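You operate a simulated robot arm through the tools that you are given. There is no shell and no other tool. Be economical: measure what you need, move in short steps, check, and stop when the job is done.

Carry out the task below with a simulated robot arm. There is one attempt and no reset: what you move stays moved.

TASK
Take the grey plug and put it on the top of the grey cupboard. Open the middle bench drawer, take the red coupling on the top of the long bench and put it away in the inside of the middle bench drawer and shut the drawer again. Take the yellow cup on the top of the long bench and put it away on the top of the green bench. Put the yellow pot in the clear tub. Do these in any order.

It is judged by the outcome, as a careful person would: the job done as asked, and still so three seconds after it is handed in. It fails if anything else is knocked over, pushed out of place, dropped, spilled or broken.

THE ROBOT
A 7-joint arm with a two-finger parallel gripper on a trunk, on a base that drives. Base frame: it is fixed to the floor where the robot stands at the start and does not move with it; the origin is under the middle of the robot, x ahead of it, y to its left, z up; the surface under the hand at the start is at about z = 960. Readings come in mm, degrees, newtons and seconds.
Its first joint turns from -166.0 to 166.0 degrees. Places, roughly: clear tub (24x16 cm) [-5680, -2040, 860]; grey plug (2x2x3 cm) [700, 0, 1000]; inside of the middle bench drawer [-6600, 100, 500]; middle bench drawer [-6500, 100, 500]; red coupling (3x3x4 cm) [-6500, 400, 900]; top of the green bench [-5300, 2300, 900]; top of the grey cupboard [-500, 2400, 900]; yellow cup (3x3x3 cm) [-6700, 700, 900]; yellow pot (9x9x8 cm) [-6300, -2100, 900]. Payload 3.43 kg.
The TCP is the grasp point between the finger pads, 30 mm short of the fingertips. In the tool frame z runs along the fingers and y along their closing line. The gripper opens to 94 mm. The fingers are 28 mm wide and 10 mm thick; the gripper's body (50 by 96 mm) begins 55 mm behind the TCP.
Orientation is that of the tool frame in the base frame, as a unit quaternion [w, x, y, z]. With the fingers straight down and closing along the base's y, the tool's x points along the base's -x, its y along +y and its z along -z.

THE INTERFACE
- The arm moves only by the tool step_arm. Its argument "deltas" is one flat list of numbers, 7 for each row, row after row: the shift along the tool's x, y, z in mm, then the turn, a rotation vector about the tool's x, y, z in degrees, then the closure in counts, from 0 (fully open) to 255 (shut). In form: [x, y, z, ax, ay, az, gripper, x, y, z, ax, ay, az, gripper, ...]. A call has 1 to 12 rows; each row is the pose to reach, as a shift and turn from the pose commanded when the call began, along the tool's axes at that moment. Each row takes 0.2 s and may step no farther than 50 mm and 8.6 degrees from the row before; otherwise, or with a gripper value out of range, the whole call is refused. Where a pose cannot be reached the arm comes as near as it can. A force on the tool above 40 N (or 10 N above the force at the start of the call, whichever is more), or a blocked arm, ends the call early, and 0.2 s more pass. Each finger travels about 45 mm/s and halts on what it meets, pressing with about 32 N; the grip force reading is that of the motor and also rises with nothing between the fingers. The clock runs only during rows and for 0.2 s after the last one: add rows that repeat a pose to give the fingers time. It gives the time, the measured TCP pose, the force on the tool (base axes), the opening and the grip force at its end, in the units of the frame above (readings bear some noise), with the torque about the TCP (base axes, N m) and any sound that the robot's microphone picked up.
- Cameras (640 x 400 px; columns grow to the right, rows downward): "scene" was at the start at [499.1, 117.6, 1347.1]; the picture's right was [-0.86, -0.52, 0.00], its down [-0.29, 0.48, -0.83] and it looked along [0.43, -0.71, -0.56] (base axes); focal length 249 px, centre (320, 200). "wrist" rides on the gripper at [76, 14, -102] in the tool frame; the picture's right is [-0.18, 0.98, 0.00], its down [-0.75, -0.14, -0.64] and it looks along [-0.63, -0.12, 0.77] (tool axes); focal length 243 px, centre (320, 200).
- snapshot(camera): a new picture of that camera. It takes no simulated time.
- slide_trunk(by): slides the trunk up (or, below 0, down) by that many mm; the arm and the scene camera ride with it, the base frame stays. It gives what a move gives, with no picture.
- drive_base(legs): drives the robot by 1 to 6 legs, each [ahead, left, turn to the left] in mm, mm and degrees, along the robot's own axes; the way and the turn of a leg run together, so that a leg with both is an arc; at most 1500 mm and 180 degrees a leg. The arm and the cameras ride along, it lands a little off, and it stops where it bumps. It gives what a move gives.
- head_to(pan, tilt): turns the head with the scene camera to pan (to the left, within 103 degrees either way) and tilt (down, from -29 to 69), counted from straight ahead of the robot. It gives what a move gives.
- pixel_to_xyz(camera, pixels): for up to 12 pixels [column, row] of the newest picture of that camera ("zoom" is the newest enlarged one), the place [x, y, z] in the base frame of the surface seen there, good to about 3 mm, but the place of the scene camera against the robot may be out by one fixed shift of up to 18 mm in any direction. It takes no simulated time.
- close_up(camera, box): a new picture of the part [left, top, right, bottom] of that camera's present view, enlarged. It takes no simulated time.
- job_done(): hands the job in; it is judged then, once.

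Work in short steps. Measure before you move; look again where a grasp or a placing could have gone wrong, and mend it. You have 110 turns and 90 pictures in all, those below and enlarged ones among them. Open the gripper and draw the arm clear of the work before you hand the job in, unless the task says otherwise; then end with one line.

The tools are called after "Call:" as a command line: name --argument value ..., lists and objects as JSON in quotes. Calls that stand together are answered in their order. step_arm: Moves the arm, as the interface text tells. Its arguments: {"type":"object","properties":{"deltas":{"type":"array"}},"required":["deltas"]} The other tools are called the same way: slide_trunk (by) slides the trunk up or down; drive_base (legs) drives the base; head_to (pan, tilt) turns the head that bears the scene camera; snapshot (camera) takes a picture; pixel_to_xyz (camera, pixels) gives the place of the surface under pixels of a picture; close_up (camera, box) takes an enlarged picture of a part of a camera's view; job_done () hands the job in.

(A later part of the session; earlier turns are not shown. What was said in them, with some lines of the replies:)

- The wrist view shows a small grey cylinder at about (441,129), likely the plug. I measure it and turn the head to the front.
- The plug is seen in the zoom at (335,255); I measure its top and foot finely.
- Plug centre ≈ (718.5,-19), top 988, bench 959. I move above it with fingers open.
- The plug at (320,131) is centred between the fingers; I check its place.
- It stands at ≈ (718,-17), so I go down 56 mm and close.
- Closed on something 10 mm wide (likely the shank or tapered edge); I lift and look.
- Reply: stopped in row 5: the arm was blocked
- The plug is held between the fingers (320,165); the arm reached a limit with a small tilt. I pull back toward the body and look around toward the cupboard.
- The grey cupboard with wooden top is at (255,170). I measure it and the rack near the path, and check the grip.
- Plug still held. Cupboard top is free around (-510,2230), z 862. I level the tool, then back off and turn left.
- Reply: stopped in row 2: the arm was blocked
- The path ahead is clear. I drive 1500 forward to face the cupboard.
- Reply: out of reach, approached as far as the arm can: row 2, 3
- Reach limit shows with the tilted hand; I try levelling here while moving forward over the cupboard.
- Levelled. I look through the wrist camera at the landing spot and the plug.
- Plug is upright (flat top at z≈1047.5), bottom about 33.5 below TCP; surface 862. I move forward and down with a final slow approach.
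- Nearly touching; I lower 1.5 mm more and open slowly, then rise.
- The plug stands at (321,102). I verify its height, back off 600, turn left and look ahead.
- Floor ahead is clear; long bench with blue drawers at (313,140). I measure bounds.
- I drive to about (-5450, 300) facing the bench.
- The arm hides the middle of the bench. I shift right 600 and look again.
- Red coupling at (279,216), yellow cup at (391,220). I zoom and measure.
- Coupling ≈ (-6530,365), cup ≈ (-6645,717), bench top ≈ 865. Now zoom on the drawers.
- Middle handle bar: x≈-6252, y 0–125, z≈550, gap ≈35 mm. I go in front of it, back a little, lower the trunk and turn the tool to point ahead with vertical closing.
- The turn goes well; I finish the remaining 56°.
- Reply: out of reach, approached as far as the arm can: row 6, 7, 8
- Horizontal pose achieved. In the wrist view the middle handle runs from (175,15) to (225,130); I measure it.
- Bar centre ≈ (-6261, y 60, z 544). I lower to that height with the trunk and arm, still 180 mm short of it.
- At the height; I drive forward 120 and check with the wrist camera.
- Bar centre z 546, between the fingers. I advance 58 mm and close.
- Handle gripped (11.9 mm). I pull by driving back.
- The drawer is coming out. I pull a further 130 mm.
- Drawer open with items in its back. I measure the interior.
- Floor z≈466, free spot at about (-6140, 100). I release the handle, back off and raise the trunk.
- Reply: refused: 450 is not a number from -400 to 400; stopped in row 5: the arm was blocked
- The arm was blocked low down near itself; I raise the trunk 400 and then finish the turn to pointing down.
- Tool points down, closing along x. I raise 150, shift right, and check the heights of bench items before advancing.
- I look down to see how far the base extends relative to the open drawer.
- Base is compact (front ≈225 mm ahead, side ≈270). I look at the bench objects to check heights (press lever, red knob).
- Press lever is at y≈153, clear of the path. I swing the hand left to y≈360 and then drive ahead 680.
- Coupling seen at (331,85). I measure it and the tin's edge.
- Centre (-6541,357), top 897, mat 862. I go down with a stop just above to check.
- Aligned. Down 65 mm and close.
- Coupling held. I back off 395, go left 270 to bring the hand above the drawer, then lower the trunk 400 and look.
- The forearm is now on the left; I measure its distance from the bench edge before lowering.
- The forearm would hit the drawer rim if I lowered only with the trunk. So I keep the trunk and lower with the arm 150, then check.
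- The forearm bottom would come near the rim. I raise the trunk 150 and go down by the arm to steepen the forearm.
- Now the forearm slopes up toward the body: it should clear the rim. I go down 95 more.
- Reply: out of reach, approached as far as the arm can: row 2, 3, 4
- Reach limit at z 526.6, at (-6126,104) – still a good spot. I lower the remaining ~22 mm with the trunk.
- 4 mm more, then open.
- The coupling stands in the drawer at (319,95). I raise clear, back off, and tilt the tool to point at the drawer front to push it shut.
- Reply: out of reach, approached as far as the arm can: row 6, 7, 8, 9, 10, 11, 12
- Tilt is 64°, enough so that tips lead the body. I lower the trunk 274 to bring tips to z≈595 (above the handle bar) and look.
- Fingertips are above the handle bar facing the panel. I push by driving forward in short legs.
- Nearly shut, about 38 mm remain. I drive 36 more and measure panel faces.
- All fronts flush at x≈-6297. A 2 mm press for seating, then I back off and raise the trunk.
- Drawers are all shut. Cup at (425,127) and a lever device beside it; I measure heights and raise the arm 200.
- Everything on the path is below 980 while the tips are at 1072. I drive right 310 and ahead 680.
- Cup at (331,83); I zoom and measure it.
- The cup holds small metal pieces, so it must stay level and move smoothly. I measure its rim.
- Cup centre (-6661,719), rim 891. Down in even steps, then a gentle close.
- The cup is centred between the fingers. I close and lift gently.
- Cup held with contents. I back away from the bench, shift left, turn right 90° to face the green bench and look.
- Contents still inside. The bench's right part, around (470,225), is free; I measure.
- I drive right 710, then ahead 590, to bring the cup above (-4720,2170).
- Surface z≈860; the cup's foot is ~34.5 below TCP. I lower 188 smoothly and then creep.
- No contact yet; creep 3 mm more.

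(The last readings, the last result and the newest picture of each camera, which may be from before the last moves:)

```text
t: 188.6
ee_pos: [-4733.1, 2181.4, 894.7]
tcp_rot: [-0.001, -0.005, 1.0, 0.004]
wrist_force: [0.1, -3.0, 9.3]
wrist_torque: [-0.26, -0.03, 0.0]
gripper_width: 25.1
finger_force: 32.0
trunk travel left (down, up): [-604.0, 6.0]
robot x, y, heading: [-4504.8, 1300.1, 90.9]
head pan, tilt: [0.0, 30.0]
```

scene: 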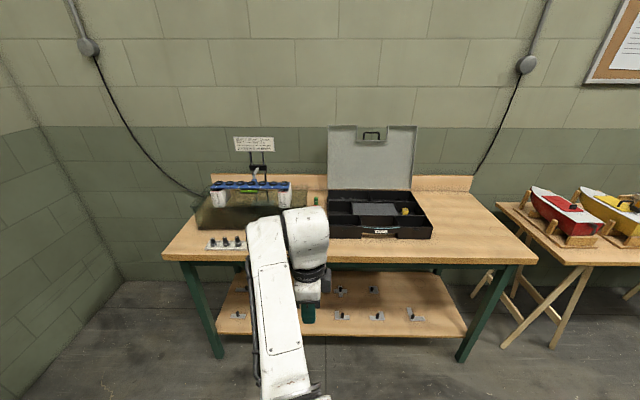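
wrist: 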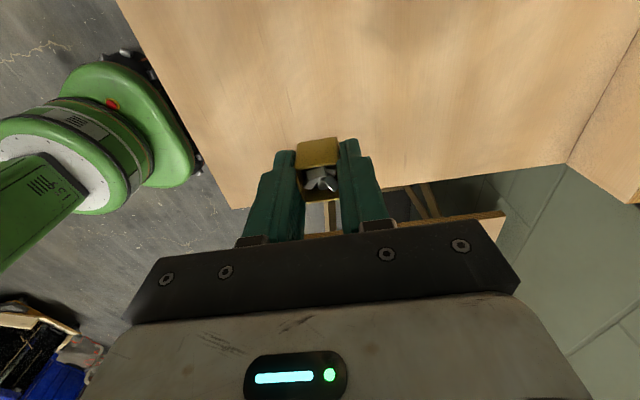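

Contact (9 N). I back 0.7 mm, open slowly, then rise straight up.

Call:
step_arm --deltas '[0, 0, -0.7, 0, 0, 0, 255, 0, 0, -0.7, 0, 0, 0, 190, 0, 0, -0.7, 0, 0, 0, 170, 0, 0, -0.7, 0, 0, 0, 150, 0, 0, -0.7, 0, 0, 0, 120, 0, 0, -0.7, 0, 0, 0, 90, 0, 0, -0.7, 0, 0, 0, 90, 0, 0, -20, 0, 0, 0, 90, 0, 0, -60, 0, 0, 0, 90, 0, 0, -100, 0, 0, 0, 60, 0, 0, -140, 0, 0, 0, 60, 0, 0, -180, 0, 0, 0, 60]'

Call:
snapshot --camera "wrist"

```text
t: 191.2
ee_pos: [-4732.9, 2180.2, 1074.5]
tcp_rot: [0.0, -0.006, 1.0, 0.002]
wrist_force: [-0.5, -0.2, 0.2]
wrist_torque: [-0.01, 0.04, -0.03]
gripper_width: 71.7
finger_force: 0.1
trunk travel left (down, up): [-604.0, 6.0]
robot x, y, heading: [-4503.0, 1301.5, 90.6]
head pan, tilt: [0.0, 30.0]
```

```text
34 pictures are left
```

wrist: 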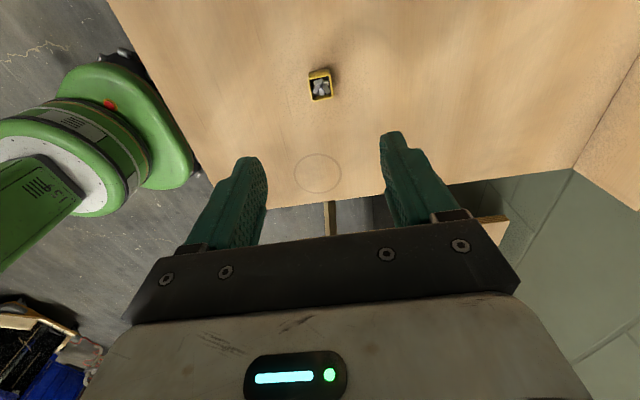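

Cup stands upright with contents. I back off, move toward the room's middle and turn to face -y for the pot and tub.

Call:
drive_base --legs '[[-800, 0, 0], [0, 800, 0], [0, 0, 90], [0, 0, 88]]'

Call:
snapshot --camera "scene"

```text
t: 206.9
ee_pos: [-5064.2, -394.3, 1074.3]
tcp_rot: [0.003, 1.0, -0.002, 0.0]
wrist_force: [-0.5, 0.0, -0.7]
wrist_torque: [-0.01, 0.01, 0.02]
gripper_width: 72.0
finger_force: 0.1
trunk travel left (down, up): [-604.0, 6.0]
robot x, y, heading: [-5286.3, 488.8, -89.9]
head pan, tilt: [0.0, 30.0]
```

```text
33 pictures are left
```

scene: 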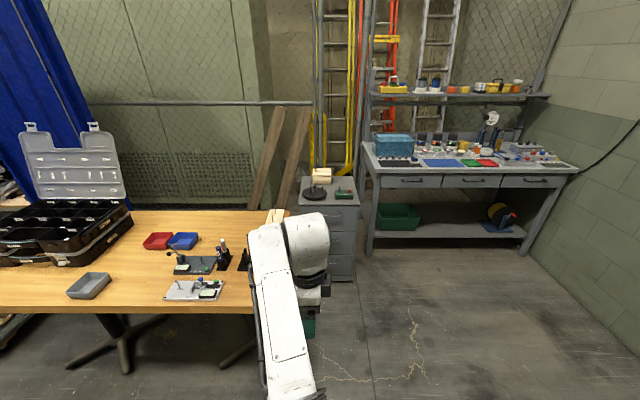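

The grey bench ahead right has the tub at (393,147). I zoom.

Call:
close_up --camera "scene" --box '[340, 70, 600, 270]'

Call:
pixel_to_xyz --camera "scene" --pixels '[[393, 147], [385, 140], [470, 163], [500, 155], [560, 170], [370, 172], [340, 200], [335, 245], [250, 260], [270, 212], [510, 92], [440, 185]]'

```text
2.00 times, centred on (470, 170) of scene
```

zoom: 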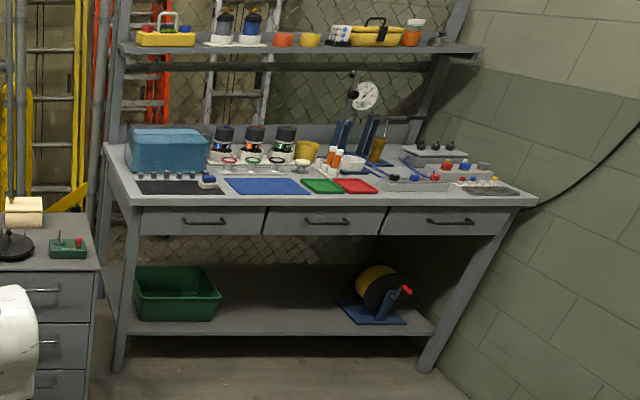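

```text
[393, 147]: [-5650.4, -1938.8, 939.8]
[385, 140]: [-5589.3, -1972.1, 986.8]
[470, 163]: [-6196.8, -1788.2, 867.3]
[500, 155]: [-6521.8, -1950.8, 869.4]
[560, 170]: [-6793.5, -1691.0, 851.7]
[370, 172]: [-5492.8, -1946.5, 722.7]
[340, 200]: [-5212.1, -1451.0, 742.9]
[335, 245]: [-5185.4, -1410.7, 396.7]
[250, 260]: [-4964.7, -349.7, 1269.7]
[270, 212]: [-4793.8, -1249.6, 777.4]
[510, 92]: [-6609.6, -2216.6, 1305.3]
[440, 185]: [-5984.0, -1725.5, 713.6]
```

I drive right 350, ahead 1290, then right 400 to stand at about (-6030,-800), clear of the long bench.

Call:
drive_base --legs '[[0, -350, 0], [1290, 0, 0], [0, -400, 0]]'

Call:
head_to --pan 0 --tilt 32

Call:
snapshot --camera "scene"

```text
t: 217.3
ee_pos: [-5773.2, -1674.9, 1075.3]
tcp_rot: [0.002, 1.0, 0.013, 0.0]
wrist_force: [-0.2, -0.4, 0.0]
wrist_torque: [-0.03, 0.01, 0.02]
gripper_width: 72.1
finger_force: 0.1
trunk travel left (down, up): [-604.0, 6.0]
robot x, y, heading: [-6017.2, -798.6, -88.1]
head pan, tilt: [0.0, 30.0]
```

```text
t: 217.9
ee_pos: [-5773.2, -1674.4, 1076.1]
tcp_rot: [0.003, 1.0, 0.013, 0.0]
wrist_force: [0.2, 0.8, 0.2]
wrist_torque: [-0.01, -0.01, 0.01]
gripper_width: 71.9
finger_force: 0.1
trunk travel left (down, up): [-604.0, 6.0]
robot x, y, heading: [-6017.9, -798.1, -88.1]
head pan, tilt: [0.0, 32.0]
```

```text
31 pictures are left
```

scene: 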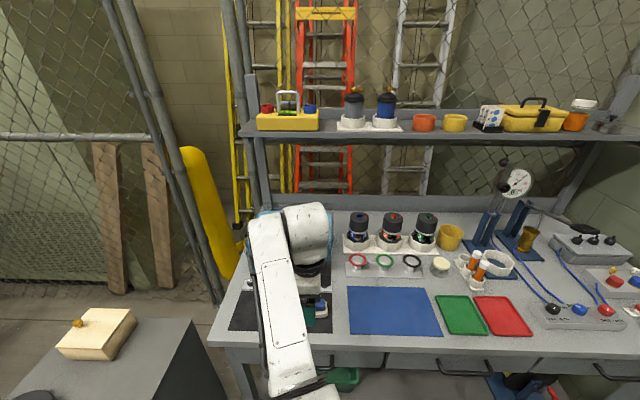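

Yellow pot at (451,237) on the bench. I zoom and measure surroundings.

Call:
close_up --camera "scene" --box '[330, 180, 560, 320]'

Call:
pixel_to_xyz --camera "scene" --pixels '[[451, 228], [440, 229], [462, 232], [451, 245], [424, 216], [426, 240], [440, 260], [475, 250], [487, 215], [451, 252], [454, 140], [520, 236]]'

```text
2.78 times, centred on (445, 250) of scene
```

zoom: 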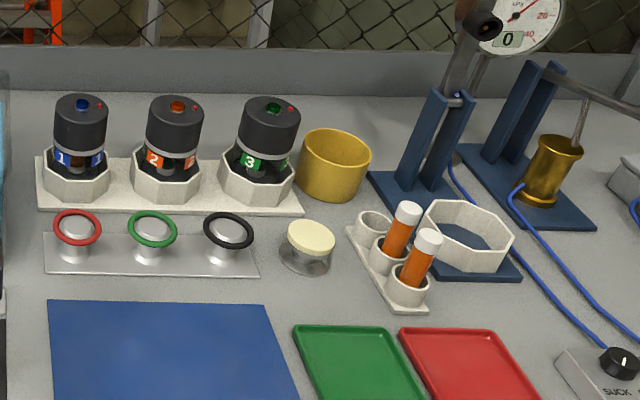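

```text
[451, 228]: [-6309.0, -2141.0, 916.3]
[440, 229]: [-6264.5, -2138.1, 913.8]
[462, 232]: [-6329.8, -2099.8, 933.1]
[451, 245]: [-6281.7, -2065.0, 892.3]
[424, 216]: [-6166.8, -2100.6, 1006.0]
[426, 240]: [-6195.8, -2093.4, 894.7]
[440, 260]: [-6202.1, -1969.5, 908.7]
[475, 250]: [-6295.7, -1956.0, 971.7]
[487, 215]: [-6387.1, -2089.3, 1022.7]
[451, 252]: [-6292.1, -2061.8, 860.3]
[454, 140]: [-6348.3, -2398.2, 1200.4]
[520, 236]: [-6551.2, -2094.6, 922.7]
```

The pot (open cylinder, ~90 mm) stands at about (-6290,-2105), with bottles left and a stand right, so I'll pinch its front-right rim with a 35° yaw keeping the wrist camera clear. I move the hand right here with that yaw and look.

Call:
step_arm --deltas '[-40, 0, 0, 0, 0, -5, 60, -85, 0, 0, 0, 0, -10, 60, -130, 0, 0, 0, 0, -15, 60, -175, 0, 0, 0, 0, -20, 60, -220, 0, 0, 0, 0, -25, 60, -265, 0, 0, 0, 0, -30, 60, -310, 0, 0, 0, 0, -35, 60, -355, 0, 0, 0, 0, -35, 60, -400, 0, 0, 0, 0, -35, 60, -445, 0, 0, 0, 0, -35, 60, -490, 0, 0, 0, 0, -35, 60, -490, 0, 0, 0, 0, -35, 60]'

Call:
snapshot --camera "scene"

Call:
snapshot --camera "wrist"

```text
t: 220.5
ee_pos: [-6264.4, -1687.6, 1074.4]
tcp_rot: [0.002, 0.95, 0.313, -0.001]
wrist_force: [0.1, -1.0, 0.1]
wrist_torque: [0.01, -0.01, 0.0]
gripper_width: 71.7
finger_force: 0.0
trunk travel left (down, up): [-604.0, 6.0]
robot x, y, heading: [-6020.2, -798.6, -88.7]
head pan, tilt: [0.0, 32.0]
```

```text
29 pictures are left
```

scene: 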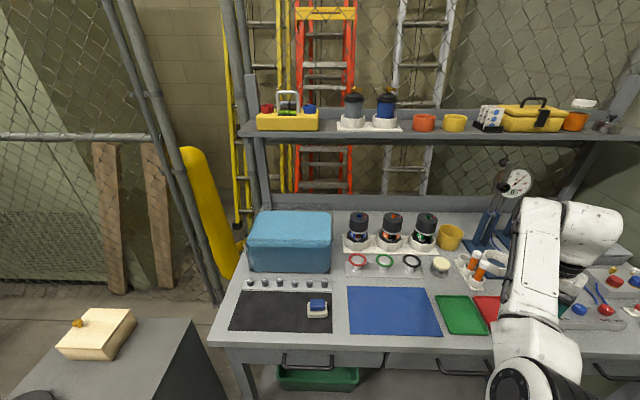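

```text
28 pictures are left
```

wrist: 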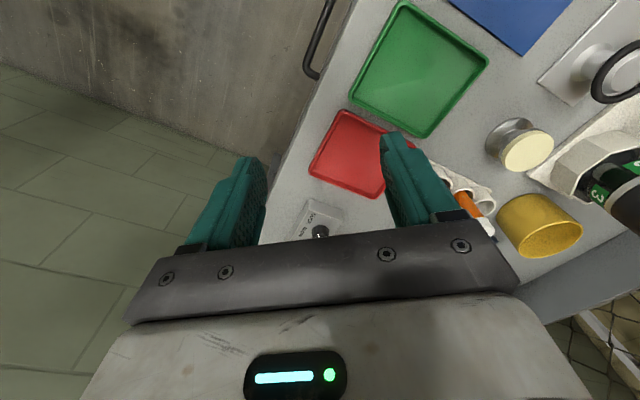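

I zoom on the tub and the pot's opening.

Call:
close_up --camera "scene" --box '[230, 190, 350, 290]'

Call:
pixel_to_xyz --camera "zoom" --pixels '[[100, 120], [300, 100], [400, 120], [80, 170], [420, 160], [250, 250], [150, 90], [420, 90], [80, 280], [440, 330], [300, 180], [530, 200]]'

Call:
close_up --camera "wrist" --box '[440, 100, 640, 270]'

```text
4.00 times, centred on (290, 240) of scene
```

zoom: 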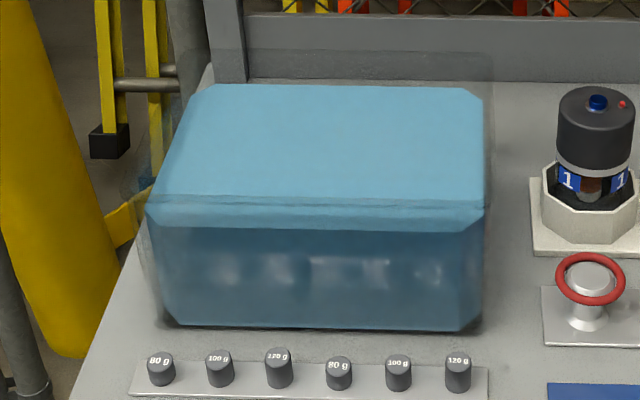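

```text
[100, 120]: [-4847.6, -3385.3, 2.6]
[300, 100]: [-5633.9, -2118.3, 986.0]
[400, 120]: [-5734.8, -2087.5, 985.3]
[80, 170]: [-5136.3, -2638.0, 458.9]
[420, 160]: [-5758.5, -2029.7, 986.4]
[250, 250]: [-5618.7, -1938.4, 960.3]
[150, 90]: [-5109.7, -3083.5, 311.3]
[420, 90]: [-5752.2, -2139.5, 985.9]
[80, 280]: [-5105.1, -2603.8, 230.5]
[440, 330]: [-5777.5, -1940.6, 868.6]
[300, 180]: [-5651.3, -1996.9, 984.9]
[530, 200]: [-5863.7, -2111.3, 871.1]
```

```text
2.35 times, centred on (540, 185) of wrist
```

zoom: 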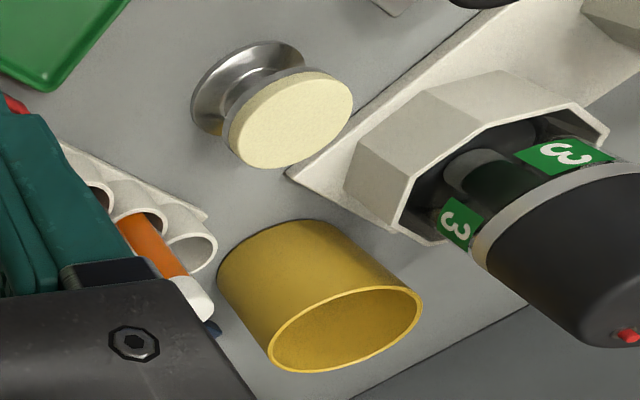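

The tub holds blue liquid (level z≈985), the pot is empty. I measure the pot's rim ellipse and neighbours.

Call:
pixel_to_xyz --camera "zoom" --pixels '[[272, 352], [421, 300], [320, 308], [365, 290], [300, 371], [370, 355], [220, 265], [300, 224], [345, 335], [205, 260], [560, 200], [415, 235]]'

Call:
pixel_to_xyz --camera "scene" --pixels '[[250, 212], [331, 212], [290, 209], [260, 205], [451, 227], [424, 214], [497, 200], [485, 235]]'

```text
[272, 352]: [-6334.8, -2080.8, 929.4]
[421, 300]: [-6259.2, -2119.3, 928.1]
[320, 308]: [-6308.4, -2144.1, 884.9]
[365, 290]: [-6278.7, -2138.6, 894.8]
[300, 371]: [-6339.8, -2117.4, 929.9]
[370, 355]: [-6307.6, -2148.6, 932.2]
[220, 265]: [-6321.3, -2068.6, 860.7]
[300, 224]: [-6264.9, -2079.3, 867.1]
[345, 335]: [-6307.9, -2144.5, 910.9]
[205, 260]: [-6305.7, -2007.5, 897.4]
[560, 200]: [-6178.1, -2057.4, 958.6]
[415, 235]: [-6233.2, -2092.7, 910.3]
```

```text
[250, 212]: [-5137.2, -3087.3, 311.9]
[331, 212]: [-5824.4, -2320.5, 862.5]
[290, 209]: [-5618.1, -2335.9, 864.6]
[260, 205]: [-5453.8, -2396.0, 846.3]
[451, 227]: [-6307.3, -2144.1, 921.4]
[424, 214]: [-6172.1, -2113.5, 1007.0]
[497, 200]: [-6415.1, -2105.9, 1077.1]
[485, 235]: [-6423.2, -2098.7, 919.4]
```

Pot rim: centre ≈(-6299,-2107), r≈42, top z 930. I reduce the yaw a little, set the opening to ~38 mm, and drive so the TCP is above the front-right wall (-6318,-2070).

Call:
step_arm --deltas '[0, 0, -10, 0, 0, 4.2, 150, 0, 0, -15, 0, 0, 8.5, 150, 0, 0, -15, 0, 0, 8.5, 150, 0, 0, -15, 0, 0, 8.5, 150]'

Call:
drive_base --legs '[[381, -62, 0]]'

Call:
snapshot --camera "wrist"

```text
t: 221.5
ee_pos: [-6262.4, -1687.6, 1091.2]
tcp_rot: [0.003, 0.97, 0.242, -0.001]
wrist_force: [0.6, -0.3, 0.5]
wrist_torque: [-0.02, 0.01, 0.0]
gripper_width: 38.8
finger_force: 0.0
trunk travel left (down, up): [-604.0, 6.0]
robot x, y, heading: [-6014.5, -797.9, -88.1]
head pan, tilt: [0.0, 32.0]
```

```text
t: 224.0
ee_pos: [-6314.3, -2070.1, 1089.3]
tcp_rot: [0.003, 0.971, 0.241, 0.0]
wrist_force: [-0.4, -0.4, -0.9]
wrist_torque: [-0.02, 0.0, 0.0]
gripper_width: 38.7
finger_force: 0.1
trunk travel left (down, up): [-604.0, 6.0]
robot x, y, heading: [-6067.2, -1180.7, -88.4]
head pan, tilt: [0.0, 32.0]
```

```text
25 pictures are left
```

wrist: 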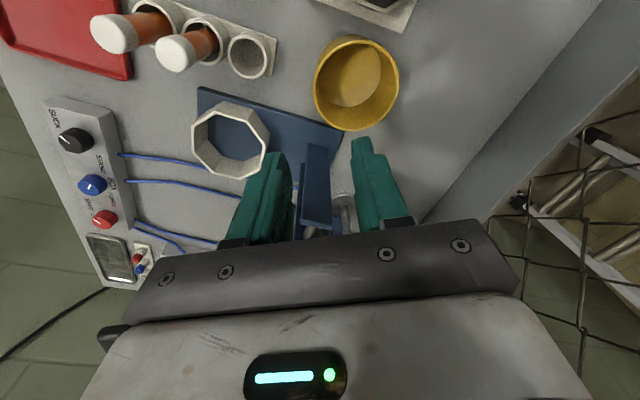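

Clear view of the pot. I measure its rim and the blue upright near (318,180).

Call:
pixel_to_xyz --camera "wrist" --pixels '[[315, 90], [397, 92], [357, 129], [333, 120], [380, 122], [350, 80], [318, 150], [318, 215], [345, 205], [240, 140], [325, 50]]'

Call:
close_up --camera "wrist" --box '[280, 20, 440, 140]'

```text
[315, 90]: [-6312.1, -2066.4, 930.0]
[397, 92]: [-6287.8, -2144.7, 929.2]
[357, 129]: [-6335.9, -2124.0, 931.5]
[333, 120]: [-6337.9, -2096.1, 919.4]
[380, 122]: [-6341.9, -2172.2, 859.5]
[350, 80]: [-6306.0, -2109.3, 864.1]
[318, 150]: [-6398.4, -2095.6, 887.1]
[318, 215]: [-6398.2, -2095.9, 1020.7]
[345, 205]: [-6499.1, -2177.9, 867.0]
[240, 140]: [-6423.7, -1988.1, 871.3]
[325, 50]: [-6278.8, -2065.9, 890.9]
```

```text
3.33 times, centred on (360, 80) of wrist
```

zoom: 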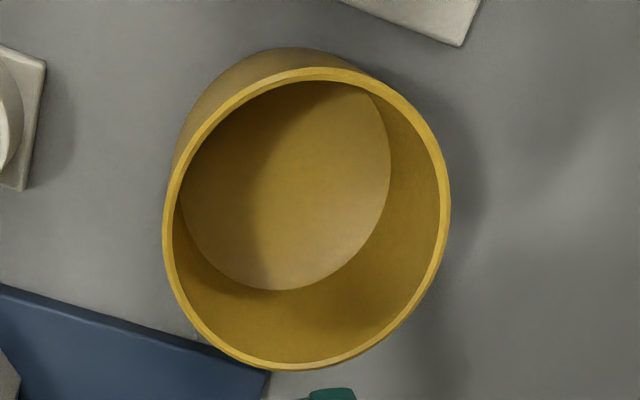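

Call:
pixel_to_xyz --camera "zoom" --pixels '[[168, 220], [447, 200], [320, 73], [285, 366], [185, 150], [400, 100], [190, 312], [420, 290], [230, 95]]'

```text
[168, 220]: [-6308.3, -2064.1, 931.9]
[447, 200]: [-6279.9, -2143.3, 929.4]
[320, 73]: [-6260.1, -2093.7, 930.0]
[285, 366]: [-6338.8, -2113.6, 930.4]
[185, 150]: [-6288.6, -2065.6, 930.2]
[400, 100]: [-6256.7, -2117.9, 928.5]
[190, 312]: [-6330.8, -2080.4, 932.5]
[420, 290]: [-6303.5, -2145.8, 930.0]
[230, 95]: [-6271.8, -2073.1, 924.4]
```

Pot centre ≈ (-6297,-2104), outer radius ≈42. I adjust 2.5 mm and go down with one finger inside and one outside.

Call:
step_arm --deltas '[-0.6, -2.5, 40, 0, 0, 0, 150, -0.6, -2.5, 80, 0, 0, 0, 150, -0.6, -2.5, 115, 0, 0, 0, 150, -0.6, -2.5, 130, 0, 0, 0, 150, -0.6, -2.5, 130, 0, 0, 0, 150]'

Call:
snapshot --camera "wrist"

```text
t: 225.2
ee_pos: [-6316.8, -2068.9, 959.2]
tcp_rot: [0.001, 0.97, 0.241, 0.0]
wrist_force: [-0.2, 0.9, -0.1]
wrist_torque: [-0.01, 0.01, 0.01]
gripper_width: 38.6
finger_force: 0.0
trunk travel left (down, up): [-604.0, 6.0]
robot x, y, heading: [-6068.4, -1180.9, -88.3]
head pan, tilt: [0.0, 32.0]
```

```text
23 pictures are left
```

wrist: 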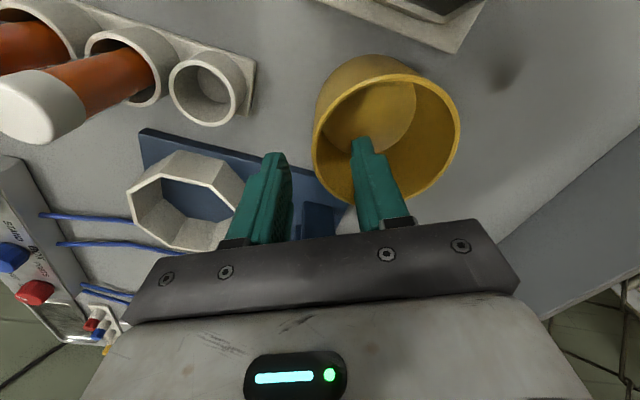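

The right finger is inside, left outside. Down 37 mm and close gently.

Call:
step_arm --deltas '[0, 0, 20, 0, 0, 0, 150, 0, 0, 37, 0, 0, 0, 150, 0, 0, 37, 0, 0, 0, 170, 0, 0, 37, 0, 0, 0, 190, 0, 0, 37, 0, 0, 0, 210, 0, 0, 37, 0, 0, 0, 230, 0, 0, 37, 0, 0, 0, 255, 0, 0, 37, 0, 0, 0, 255, 0, 0, 37, 0, 0, 0, 255]'

Call:
snapshot --camera "wrist"

```text
t: 227.2
ee_pos: [-6315.9, -2068.8, 922.6]
tcp_rot: [0.003, 0.97, 0.241, 0.0]
wrist_force: [1.0, 0.6, 1.3]
wrist_torque: [-0.04, -0.19, 0.03]
gripper_width: 7.0
finger_force: 32.3
trunk travel left (down, up): [-604.0, 6.0]
robot x, y, heading: [-6066.4, -1183.4, -88.2]
head pan, tilt: [0.0, 32.0]
```

```text
22 pictures are left
```

wrist: 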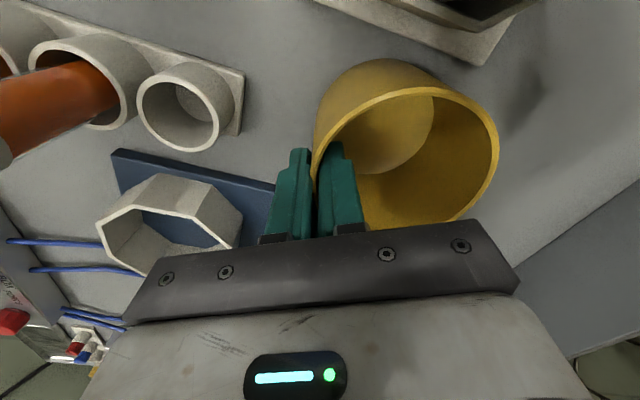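

Wall gripped. I lift slowly.

Call:
step_arm --deltas '[0, 0, -10, 0, 0, 0, 255, 0, 0, -30, 0, 0, 0, 255, 0, 0, -55, 0, 0, 0, 255, 0, 0, -80, 0, 0, 0, 255, 0, 0, -105, 0, 0, 0, 255, 0, 0, -130, 0, 0, 0, 255, 0, 0, -155, 0, 0, 0, 255, 0, 0, -172, 0, 0, 0, 255]'

Call:
snapshot --camera "wrist"

```text
t: 229.0
ee_pos: [-6316.6, -2067.6, 1095.5]
tcp_rot: [0.002, 0.97, 0.241, -0.001]
wrist_force: [0.7, -0.3, -1.0]
wrist_torque: [0.04, 0.04, 0.01]
gripper_width: 7.3
finger_force: 32.1
trunk travel left (down, up): [-604.0, 6.0]
robot x, y, heading: [-6067.3, -1183.0, -88.4]
head pan, tilt: [0.0, 32.0]
```

```text
21 pictures are left
```

wrist: 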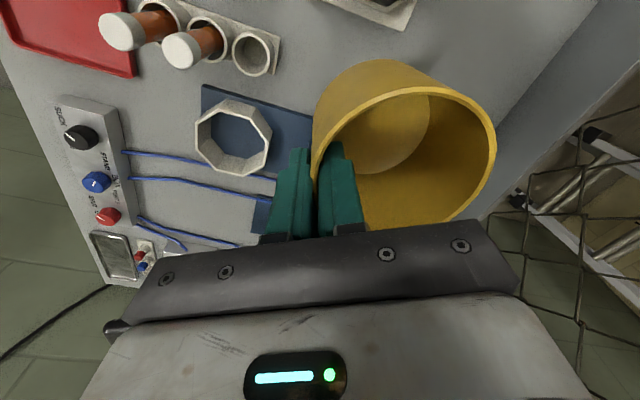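

Pot lifted level. I back off 250, shift left 320, then swing the arm left 300 and look at the tub.

Call:
drive_base --legs '[[-250, 0, 0], [0, 320, 0]]'

Call:
step_arm --deltas '[20, 10, 0, 0, 0, 0, 255, 55, 29, 0, 0, 0, 0, 255, 95, 50, 0, 0, 0, 0, 255, 135, 71, 0, 0, 0, 0, 255, 175, 92, 0, 0, 0, 0, 255, 215, 113, 0, 0, 0, 0, 255, 248, 131, 0, 0, 0, 0, 255, 265, 140, 0, 0, 0, 0, 255, 265, 140, 0, 0, 0, 0, 255]'

Call:
head_to --pan 0 --tilt 40

Call:
snapshot --camera "scene"

Call:
snapshot --camera "wrist"

```text
t: 232.5
ee_pos: [-6002.4, -1810.1, 1095.1]
tcp_rot: [0.003, 0.971, 0.241, 0.0]
wrist_force: [-0.2, 0.2, 0.2]
wrist_torque: [0.02, 0.01, -0.02]
gripper_width: 7.3
finger_force: 31.9
trunk travel left (down, up): [-604.0, 6.0]
robot x, y, heading: [-5752.3, -919.9, -88.3]
head pan, tilt: [0.0, 32.0]
```

```text
t: 234.5
ee_pos: [-5702.1, -1808.4, 1094.9]
tcp_rot: [0.002, 0.97, 0.241, -0.002]
wrist_force: [0.0, 0.8, -0.6]
wrist_torque: [0.05, 0.03, -0.02]
gripper_width: 7.5
finger_force: 32.0
trunk travel left (down, up): [-604.0, 6.0]
robot x, y, heading: [-5754.4, -923.2, -88.1]
head pan, tilt: [0.0, 32.0]
```

```text
t: 235.2
ee_pos: [-5703.1, -1808.2, 1095.4]
tcp_rot: [0.002, 0.97, 0.241, -0.001]
wrist_force: [1.1, -0.6, -0.9]
wrist_torque: [0.04, 0.03, 0.02]
gripper_width: 7.5
finger_force: 32.6
trunk travel left (down, up): [-604.0, 6.0]
robot x, y, heading: [-5753.2, -922.6, -88.5]
head pan, tilt: [0.0, 40.0]
```

```text
20 pictures are left
```

scene: 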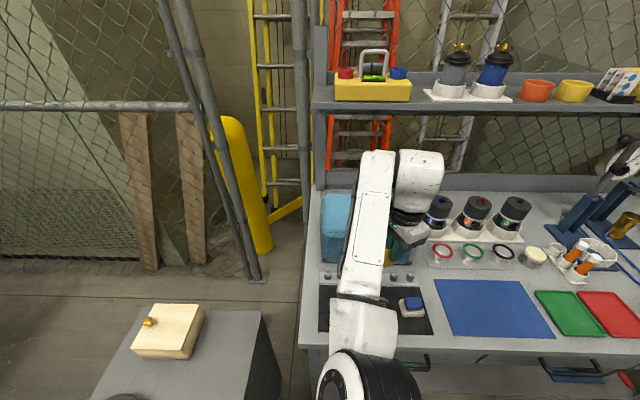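

```text
19 pictures are left
```

wrist: 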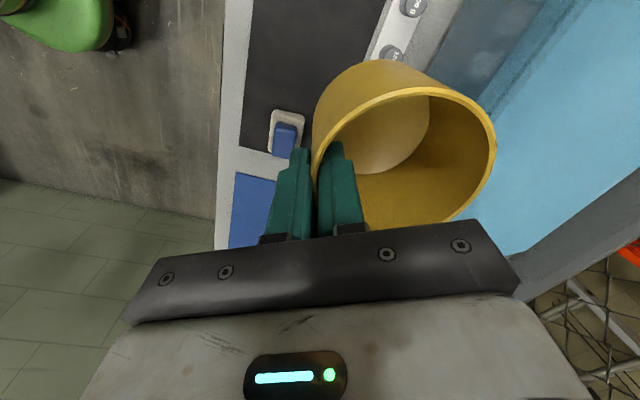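

I measure the tub through the wrist camera.

Call:
pixel_to_xyz --camera "wrist" --pixels '[[450, 60], [480, 70], [500, 110], [515, 80], [560, 60], [610, 60], [520, 240], [590, 200], [640, 160], [500, 215], [630, 20], [540, 30]]'

Call:
close_up --camera "wrist" --box '[400, 0, 640, 260]'

```text
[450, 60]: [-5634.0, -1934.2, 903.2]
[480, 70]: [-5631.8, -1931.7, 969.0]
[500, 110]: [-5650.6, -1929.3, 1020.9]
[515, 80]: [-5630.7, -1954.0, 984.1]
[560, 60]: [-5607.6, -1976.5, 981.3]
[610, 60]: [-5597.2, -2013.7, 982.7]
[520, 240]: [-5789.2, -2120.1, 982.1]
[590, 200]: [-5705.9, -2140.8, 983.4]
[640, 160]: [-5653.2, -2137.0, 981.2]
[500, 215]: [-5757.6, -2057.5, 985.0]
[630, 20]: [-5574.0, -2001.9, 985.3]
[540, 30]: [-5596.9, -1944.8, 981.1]
```

```text
1.54 times, centred on (520, 130) of wrist
```

zoom: 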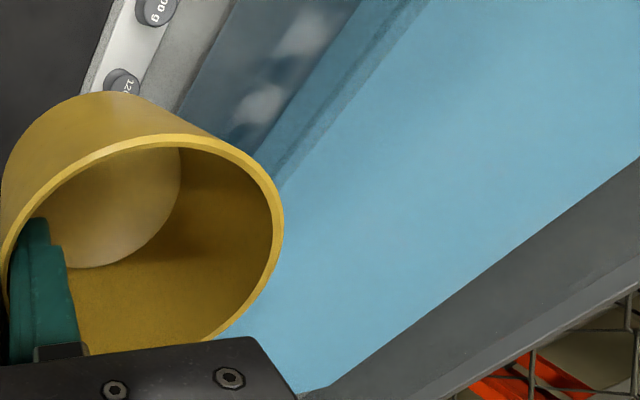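

Tub rim is at z≈1021, liquid 985, inside y from about -1944 to -2140. I raise 45 mm first, then drive ahead 231.

Call:
step_arm --deltas '[0, 0, -15, 0, 0, 0, 255, 0, 0, -30, 0, 0, 0, 255, 0, 0, -45, 0, 0, 0, 255, 0, 0, -45, 0, 0, 0, 255]'

```text
t: 236.2
ee_pos: [-5703.1, -1810.3, 1139.8]
tcp_rot: [0.002, 0.97, 0.241, 0.0]
wrist_force: [0.1, -0.3, -1.3]
wrist_torque: [0.04, 0.03, 0.03]
gripper_width: 7.2
finger_force: 32.2
trunk travel left (down, up): [-604.0, 6.0]
robot x, y, heading: [-5753.8, -924.2, -88.6]
head pan, tilt: [0.0, 40.0]
```

Pot bottom now ≈1077, above the rim. I drive ahead over the tub.

Call:
drive_base --legs '[[229, 0, 0]]'

Call:
snapshot --camera "scene"

Call:
snapshot --camera "wrist"

```text
t: 237.9
ee_pos: [-5697.9, -2034.2, 1139.9]
tcp_rot: [0.002, 0.971, 0.24, 0.0]
wrist_force: [-0.4, 0.0, -0.7]
wrist_torque: [0.04, 0.0, -0.02]
gripper_width: 7.0
finger_force: 32.3
trunk travel left (down, up): [-604.0, 6.0]
robot x, y, heading: [-5747.5, -1148.3, -88.6]
head pan, tilt: [0.0, 40.0]
```

```text
17 pictures are left
```

scene: 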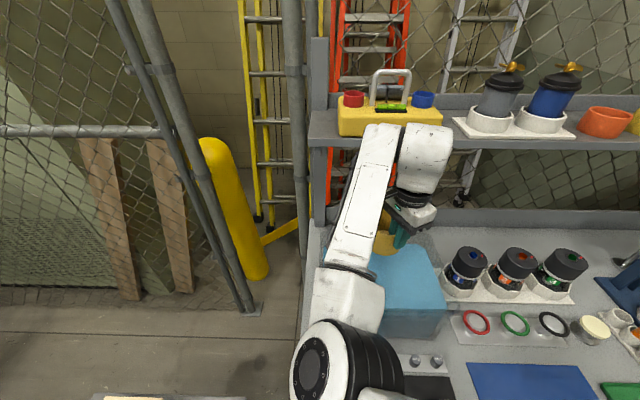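

```text
16 pictures are left
```

wrist: 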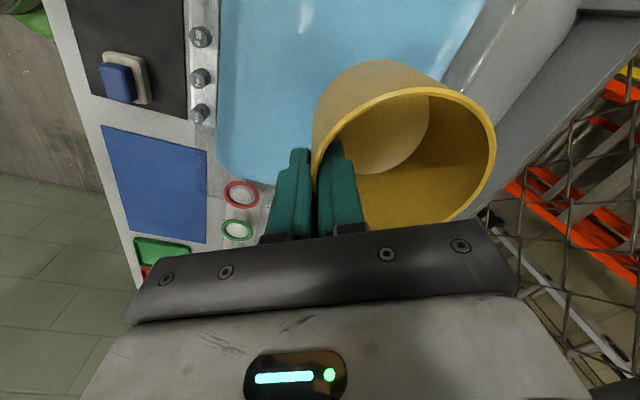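

I check the tub's edges in this view against the pot's position.

Call:
pixel_to_xyz --camera "wrist" --pixels '[[225, 50], [222, 110], [225, 160], [245, 175], [265, 180], [300, 100], [475, 20], [455, 70], [490, 40], [360, 30], [270, 150], [300, 62]]'

Call:
pixel_to_xyz --camera "scene" --pixels '[[440, 290], [430, 245], [340, 135], [425, 130], [330, 110], [400, 215], [375, 290], [382, 240]]'

```text
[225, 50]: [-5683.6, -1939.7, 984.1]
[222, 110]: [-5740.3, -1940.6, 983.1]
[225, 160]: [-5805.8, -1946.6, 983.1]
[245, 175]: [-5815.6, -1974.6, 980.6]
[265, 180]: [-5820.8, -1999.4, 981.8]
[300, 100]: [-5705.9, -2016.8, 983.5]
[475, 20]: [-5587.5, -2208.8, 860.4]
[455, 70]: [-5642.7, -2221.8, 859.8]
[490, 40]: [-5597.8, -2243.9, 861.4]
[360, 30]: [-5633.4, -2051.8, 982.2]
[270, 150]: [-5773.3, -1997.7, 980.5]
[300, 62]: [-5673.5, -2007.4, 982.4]
```

```text
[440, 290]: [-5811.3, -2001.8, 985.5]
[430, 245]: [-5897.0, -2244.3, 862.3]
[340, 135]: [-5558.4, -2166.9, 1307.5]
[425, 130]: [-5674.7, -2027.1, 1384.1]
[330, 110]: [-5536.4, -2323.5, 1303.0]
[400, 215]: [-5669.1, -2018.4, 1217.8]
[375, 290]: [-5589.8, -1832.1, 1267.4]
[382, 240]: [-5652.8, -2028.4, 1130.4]
```

Pot centre would be ≈(-5679,-2070), inside the liquid's bounds (x -5820…-5540, y -1940…-2140). I lower: first to above the liquid, then slowly in.

Call:
step_arm --deltas '[0, 0, 15, 0, 0, 0, 255, 0, 0, 35, 0, 0, 0, 255, 0, 0, 55, 0, 0, 0, 255, 0, 0, 72, 0, 0, 0, 255, 0, 0, 82, 0, 0, 0, 255, 0, 0, 87, 0, 0, 0, 255, 0, 0, 92, 0, 0, 0, 255, 0, 0, 97, 0, 0, 0, 255, 0, 0, 102, 0, 0, 0, 255, 0, 0, 107, 0, 0, 0, 255, 0, 0, 112, 0, 0, 0, 255]'

Call:
snapshot --camera "wrist"

```text
t: 240.3
ee_pos: [-5698.9, -2034.2, 1028.2]
tcp_rot: [0.003, 0.971, 0.241, -0.001]
wrist_force: [-0.5, 0.4, -0.2]
wrist_torque: [0.04, 0.01, -0.02]
gripper_width: 7.2
finger_force: 32.0
trunk travel left (down, up): [-604.0, 6.0]
robot x, y, heading: [-5750.9, -1149.7, -88.4]
head pan, tilt: [0.0, 40.0]
```

```text
15 pictures are left
```

wrist: 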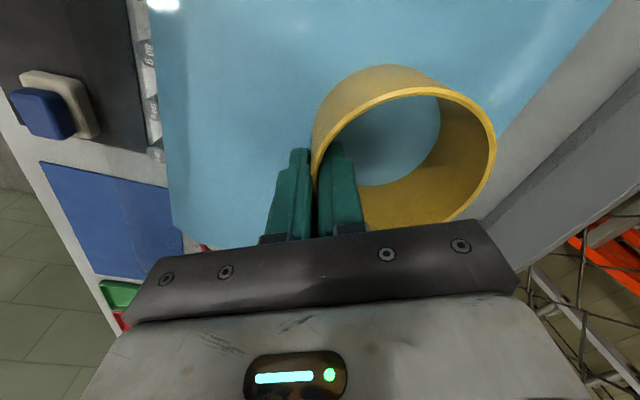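

It enters the liquid with no notable force. I go on slowly down to near the floor.

Call:
step_arm --deltas '[0, 0, 7, 0, 0, 0, 255, 0, 0, 14, 0, 0, 0, 255, 0, 0, 21, 0, 0, 0, 255, 0, 0, 28, 0, 0, 0, 255, 0, 0, 35, 0, 0, 0, 255, 0, 0, 42, 0, 0, 0, 255, 0, 0, 49, 0, 0, 0, 255, 0, 0, 56, 0, 0, 0, 255, 0, 0, 63, 0, 0, 0, 255, 0, 0, 70, 0, 0, 0, 255, 0, 0, 77, 0, 0, 0, 255, 0, 0, 83, 0, 0, 0, 255]'

```text
t: 242.9
ee_pos: [-5696.5, -2035.2, 945.4]
tcp_rot: [0.003, 0.971, 0.24, -0.001]
wrist_force: [-0.4, 0.4, -0.5]
wrist_torque: [0.02, -0.02, 0.02]
gripper_width: 7.2
finger_force: 32.2
trunk travel left (down, up): [-604.0, 6.0]
robot x, y, heading: [-5749.6, -1144.2, -88.9]
head pan, tilt: [0.0, 40.0]
```

Creep down until contact.

Call:
step_arm --deltas '[0, 0, 3, 0, 0, 0, 255, 0, 0, 6, 0, 0, 0, 255, 0, 0, 8, 0, 0, 0, 255, 0, 0, 10, 0, 0, 0, 255, 0, 0, 12, 0, 0, 0, 255]'

Call:
snapshot --camera "wrist"

```text
t: 244.1
ee_pos: [-5697.6, -2036.1, 932.8]
tcp_rot: [0.002, 0.971, 0.24, 0.0]
wrist_force: [0.0, -0.3, 0.0]
wrist_torque: [0.02, 0.03, -0.03]
gripper_width: 7.1
finger_force: 32.0
trunk travel left (down, up): [-604.0, 6.0]
robot x, y, heading: [-5746.0, -1150.9, -88.4]
head pan, tilt: [0.0, 40.0]
```

```text
14 pictures are left
```

wrist: 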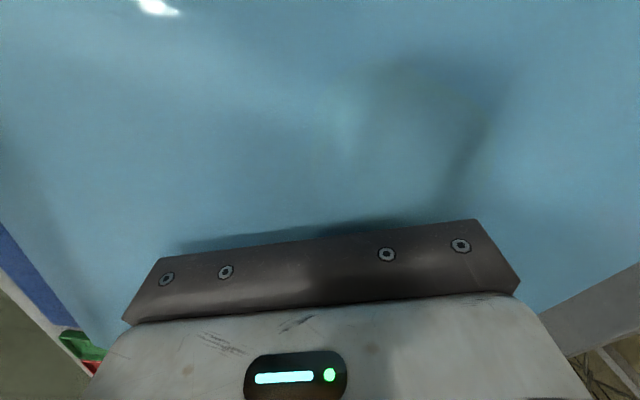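

No contact yet (bottom ≈870); creep a few mm more.

Call:
step_arm --deltas '[0, 0, 1.5, 0, 0, 0, 255, 0, 0, 3, 0, 0, 0, 255, 0, 0, 4, 0, 0, 0, 255, 0, 0, 5, 0, 0, 0, 255, 0, 0, 5, 0, 0, 0, 255]'

```text
t: 245.3
ee_pos: [-5697.8, -2036.7, 928.1]
tcp_rot: [0.003, 0.971, 0.24, -0.001]
wrist_force: [-0.4, 0.7, 1.9]
wrist_torque: [-0.11, -0.08, -0.03]
gripper_width: 7.4
finger_force: 32.2
trunk travel left (down, up): [-604.0, 6.0]
robot x, y, heading: [-5751.5, -1148.9, -88.3]
head pan, tilt: [0.0, 40.0]
```

Light contact with the tub floor. I open slowly to ~38 mm and rise straight up gently.

Call:
step_arm --deltas '[0, 0, 0, 0, 0, 0, 235, 0, 0, 0, 0, 0, 0, 215, 0, 0, 0, 0, 0, 0, 195, 0, 0, 0, 0, 0, 0, 175, 0, 0, 0, 0, 0, 0, 150, 0, 0, 0, 0, 0, 0, 150, 0, 0, 0, 0, 0, 0, 150]'

Call:
step_arm --deltas '[0, 0, -6, 0, 0, 0, 150, 0, 0, -14, 0, 0, 0, 150, 0, 0, -24, 0, 0, 0, 150, 0, 0, -36, 0, 0, 0, 150, 0, 0, -50, 0, 0, 0, 150, 0, 0, -65, 0, 0, 0, 150, 0, 0, -80, 0, 0, 0, 150, 0, 0, -100, 0, 0, 0, 150, 0, 0, -125, 0, 0, 0, 150, 0, 0, -150, 0, 0, 0, 150, 0, 0, -175, 0, 0, 0, 150, 0, 0, -195, 0, 0, 0, 150]'

Call:
snapshot --camera "wrist"

```text
t: 246.9
ee_pos: [-5698.6, -2035.9, 928.3]
tcp_rot: [0.003, 0.971, 0.24, 0.0]
wrist_force: [0.6, -0.1, -0.6]
wrist_torque: [0.01, 0.01, -0.02]
gripper_width: 38.8
finger_force: 0.1
trunk travel left (down, up): [-604.0, 6.0]
robot x, y, heading: [-5747.9, -1153.3, -88.6]
head pan, tilt: [0.0, 40.0]
```

```text
t: 249.5
ee_pos: [-5697.1, -2035.3, 1124.5]
tcp_rot: [0.002, 0.971, 0.241, -0.001]
wrist_force: [-0.7, -0.6, -0.1]
wrist_torque: [0.01, 0.02, 0.0]
gripper_width: 38.5
finger_force: 0.0
trunk travel left (down, up): [-604.0, 6.0]
robot x, y, heading: [-5748.4, -1147.2, -88.3]
head pan, tilt: [0.0, 40.0]
```

```text
13 pictures are left
```

wrist: 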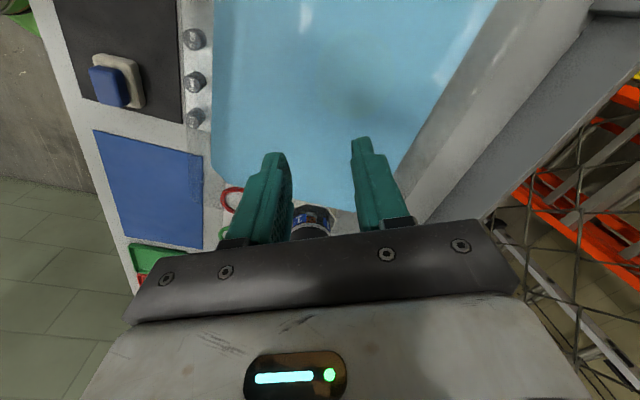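

The hand is empty; the pot is under the liquid. I back off 500 and check the tub.

Call:
drive_base --legs '[[-450, 0, 0]]'

Call:
head_to --pan 5 --tilt 35

Call:
snapshot --camera "scene"

```text
t: 252.2
ee_pos: [-5708.3, -1585.6, 1122.3]
tcp_rot: [0.002, 0.971, 0.241, -0.001]
wrist_force: [0.2, 0.1, -0.1]
wrist_torque: [0.01, -0.01, -0.01]
gripper_width: 38.8
finger_force: 0.1
trunk travel left (down, up): [-604.0, 6.0]
robot x, y, heading: [-5757.1, -701.3, -88.4]
head pan, tilt: [0.0, 40.0]
```

```text
t: 252.9
ee_pos: [-5709.1, -1585.8, 1122.9]
tcp_rot: [0.003, 0.971, 0.24, 0.0]
wrist_force: [-0.9, -0.2, -0.5]
wrist_torque: [0.01, 0.02, 0.01]
gripper_width: 38.8
finger_force: 0.1
trunk travel left (down, up): [-604.0, 6.0]
robot x, y, heading: [-5760.1, -700.1, -88.4]
head pan, tilt: [5.0, 35.0]
```

```text
12 pictures are left
```

scene: 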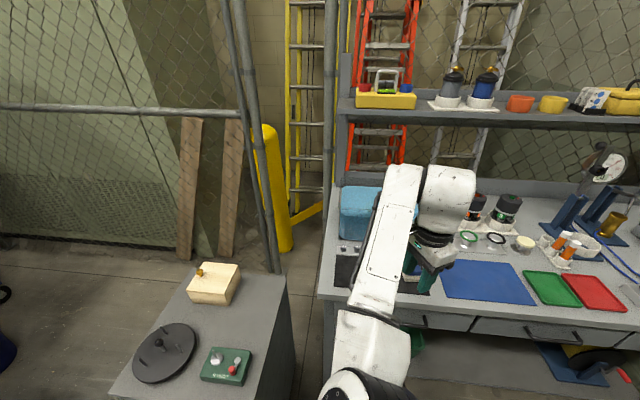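

The arm hides the tub; I swing the hand right 400 and look again.

Call:
step_arm --deltas '[-40, -21, 0, 0, 0, 0, 60, -80, -42, 0, 0, 0, 0, 60, -120, -63, 0, 0, 0, 0, 60, -160, -85, 0, 0, 0, 0, 60, -200, -106, 0, 0, 0, 0, 60, -240, -127, 0, 0, 0, 0, 0, -280, -148, 0, 0, 0, 0, 0, -320, -170, 0, 0, 0, 0, 0, -354, -188, 0, 0, 0, 0, 0]'

Call:
close_up --camera "scene" --box '[300, 150, 460, 290]'

```text
t: 254.9
ee_pos: [-6110.8, -1583.3, 1121.8]
tcp_rot: [0.002, 0.971, 0.24, -0.001]
wrist_force: [0.5, 0.8, 0.0]
wrist_torque: [-0.01, 0.01, -0.03]
gripper_width: 94.3
finger_force: 0.0
trunk travel left (down, up): [-604.0, 6.0]
robot x, y, heading: [-5765.1, -699.3, -88.1]
head pan, tilt: [5.0, 35.0]
```

```text
2.86 times, centred on (380, 220) of scene
```

zoom: 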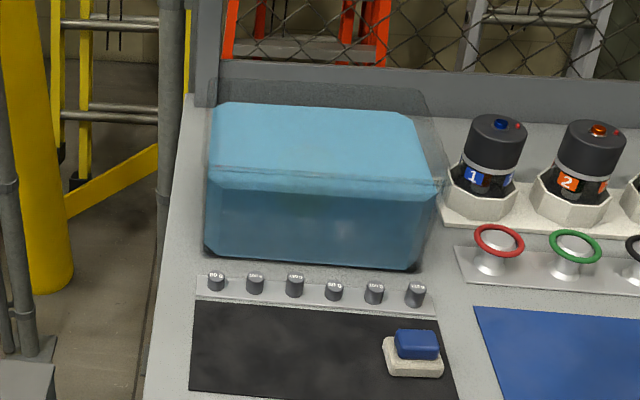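

The tub is in place with nothing spilled and the pot faintly visible inside (330,225). The drawer was seen shut, and the plug and cup were seen standing. The gripper is open and clear, so I hand in.

Call:
job_done

```text
The job is handed in.
```

I handed the job in with all four tasks carried out: the grey plug stands on the grey cupboard, the red coupling is in the middle bench drawer with the drawer shut flush, the yellow cup stands on the green bench with its metal pieces still inside, and the yellow pot sits under the blue liquid in the clear tub, where it shows only faintly, with no spill seen.
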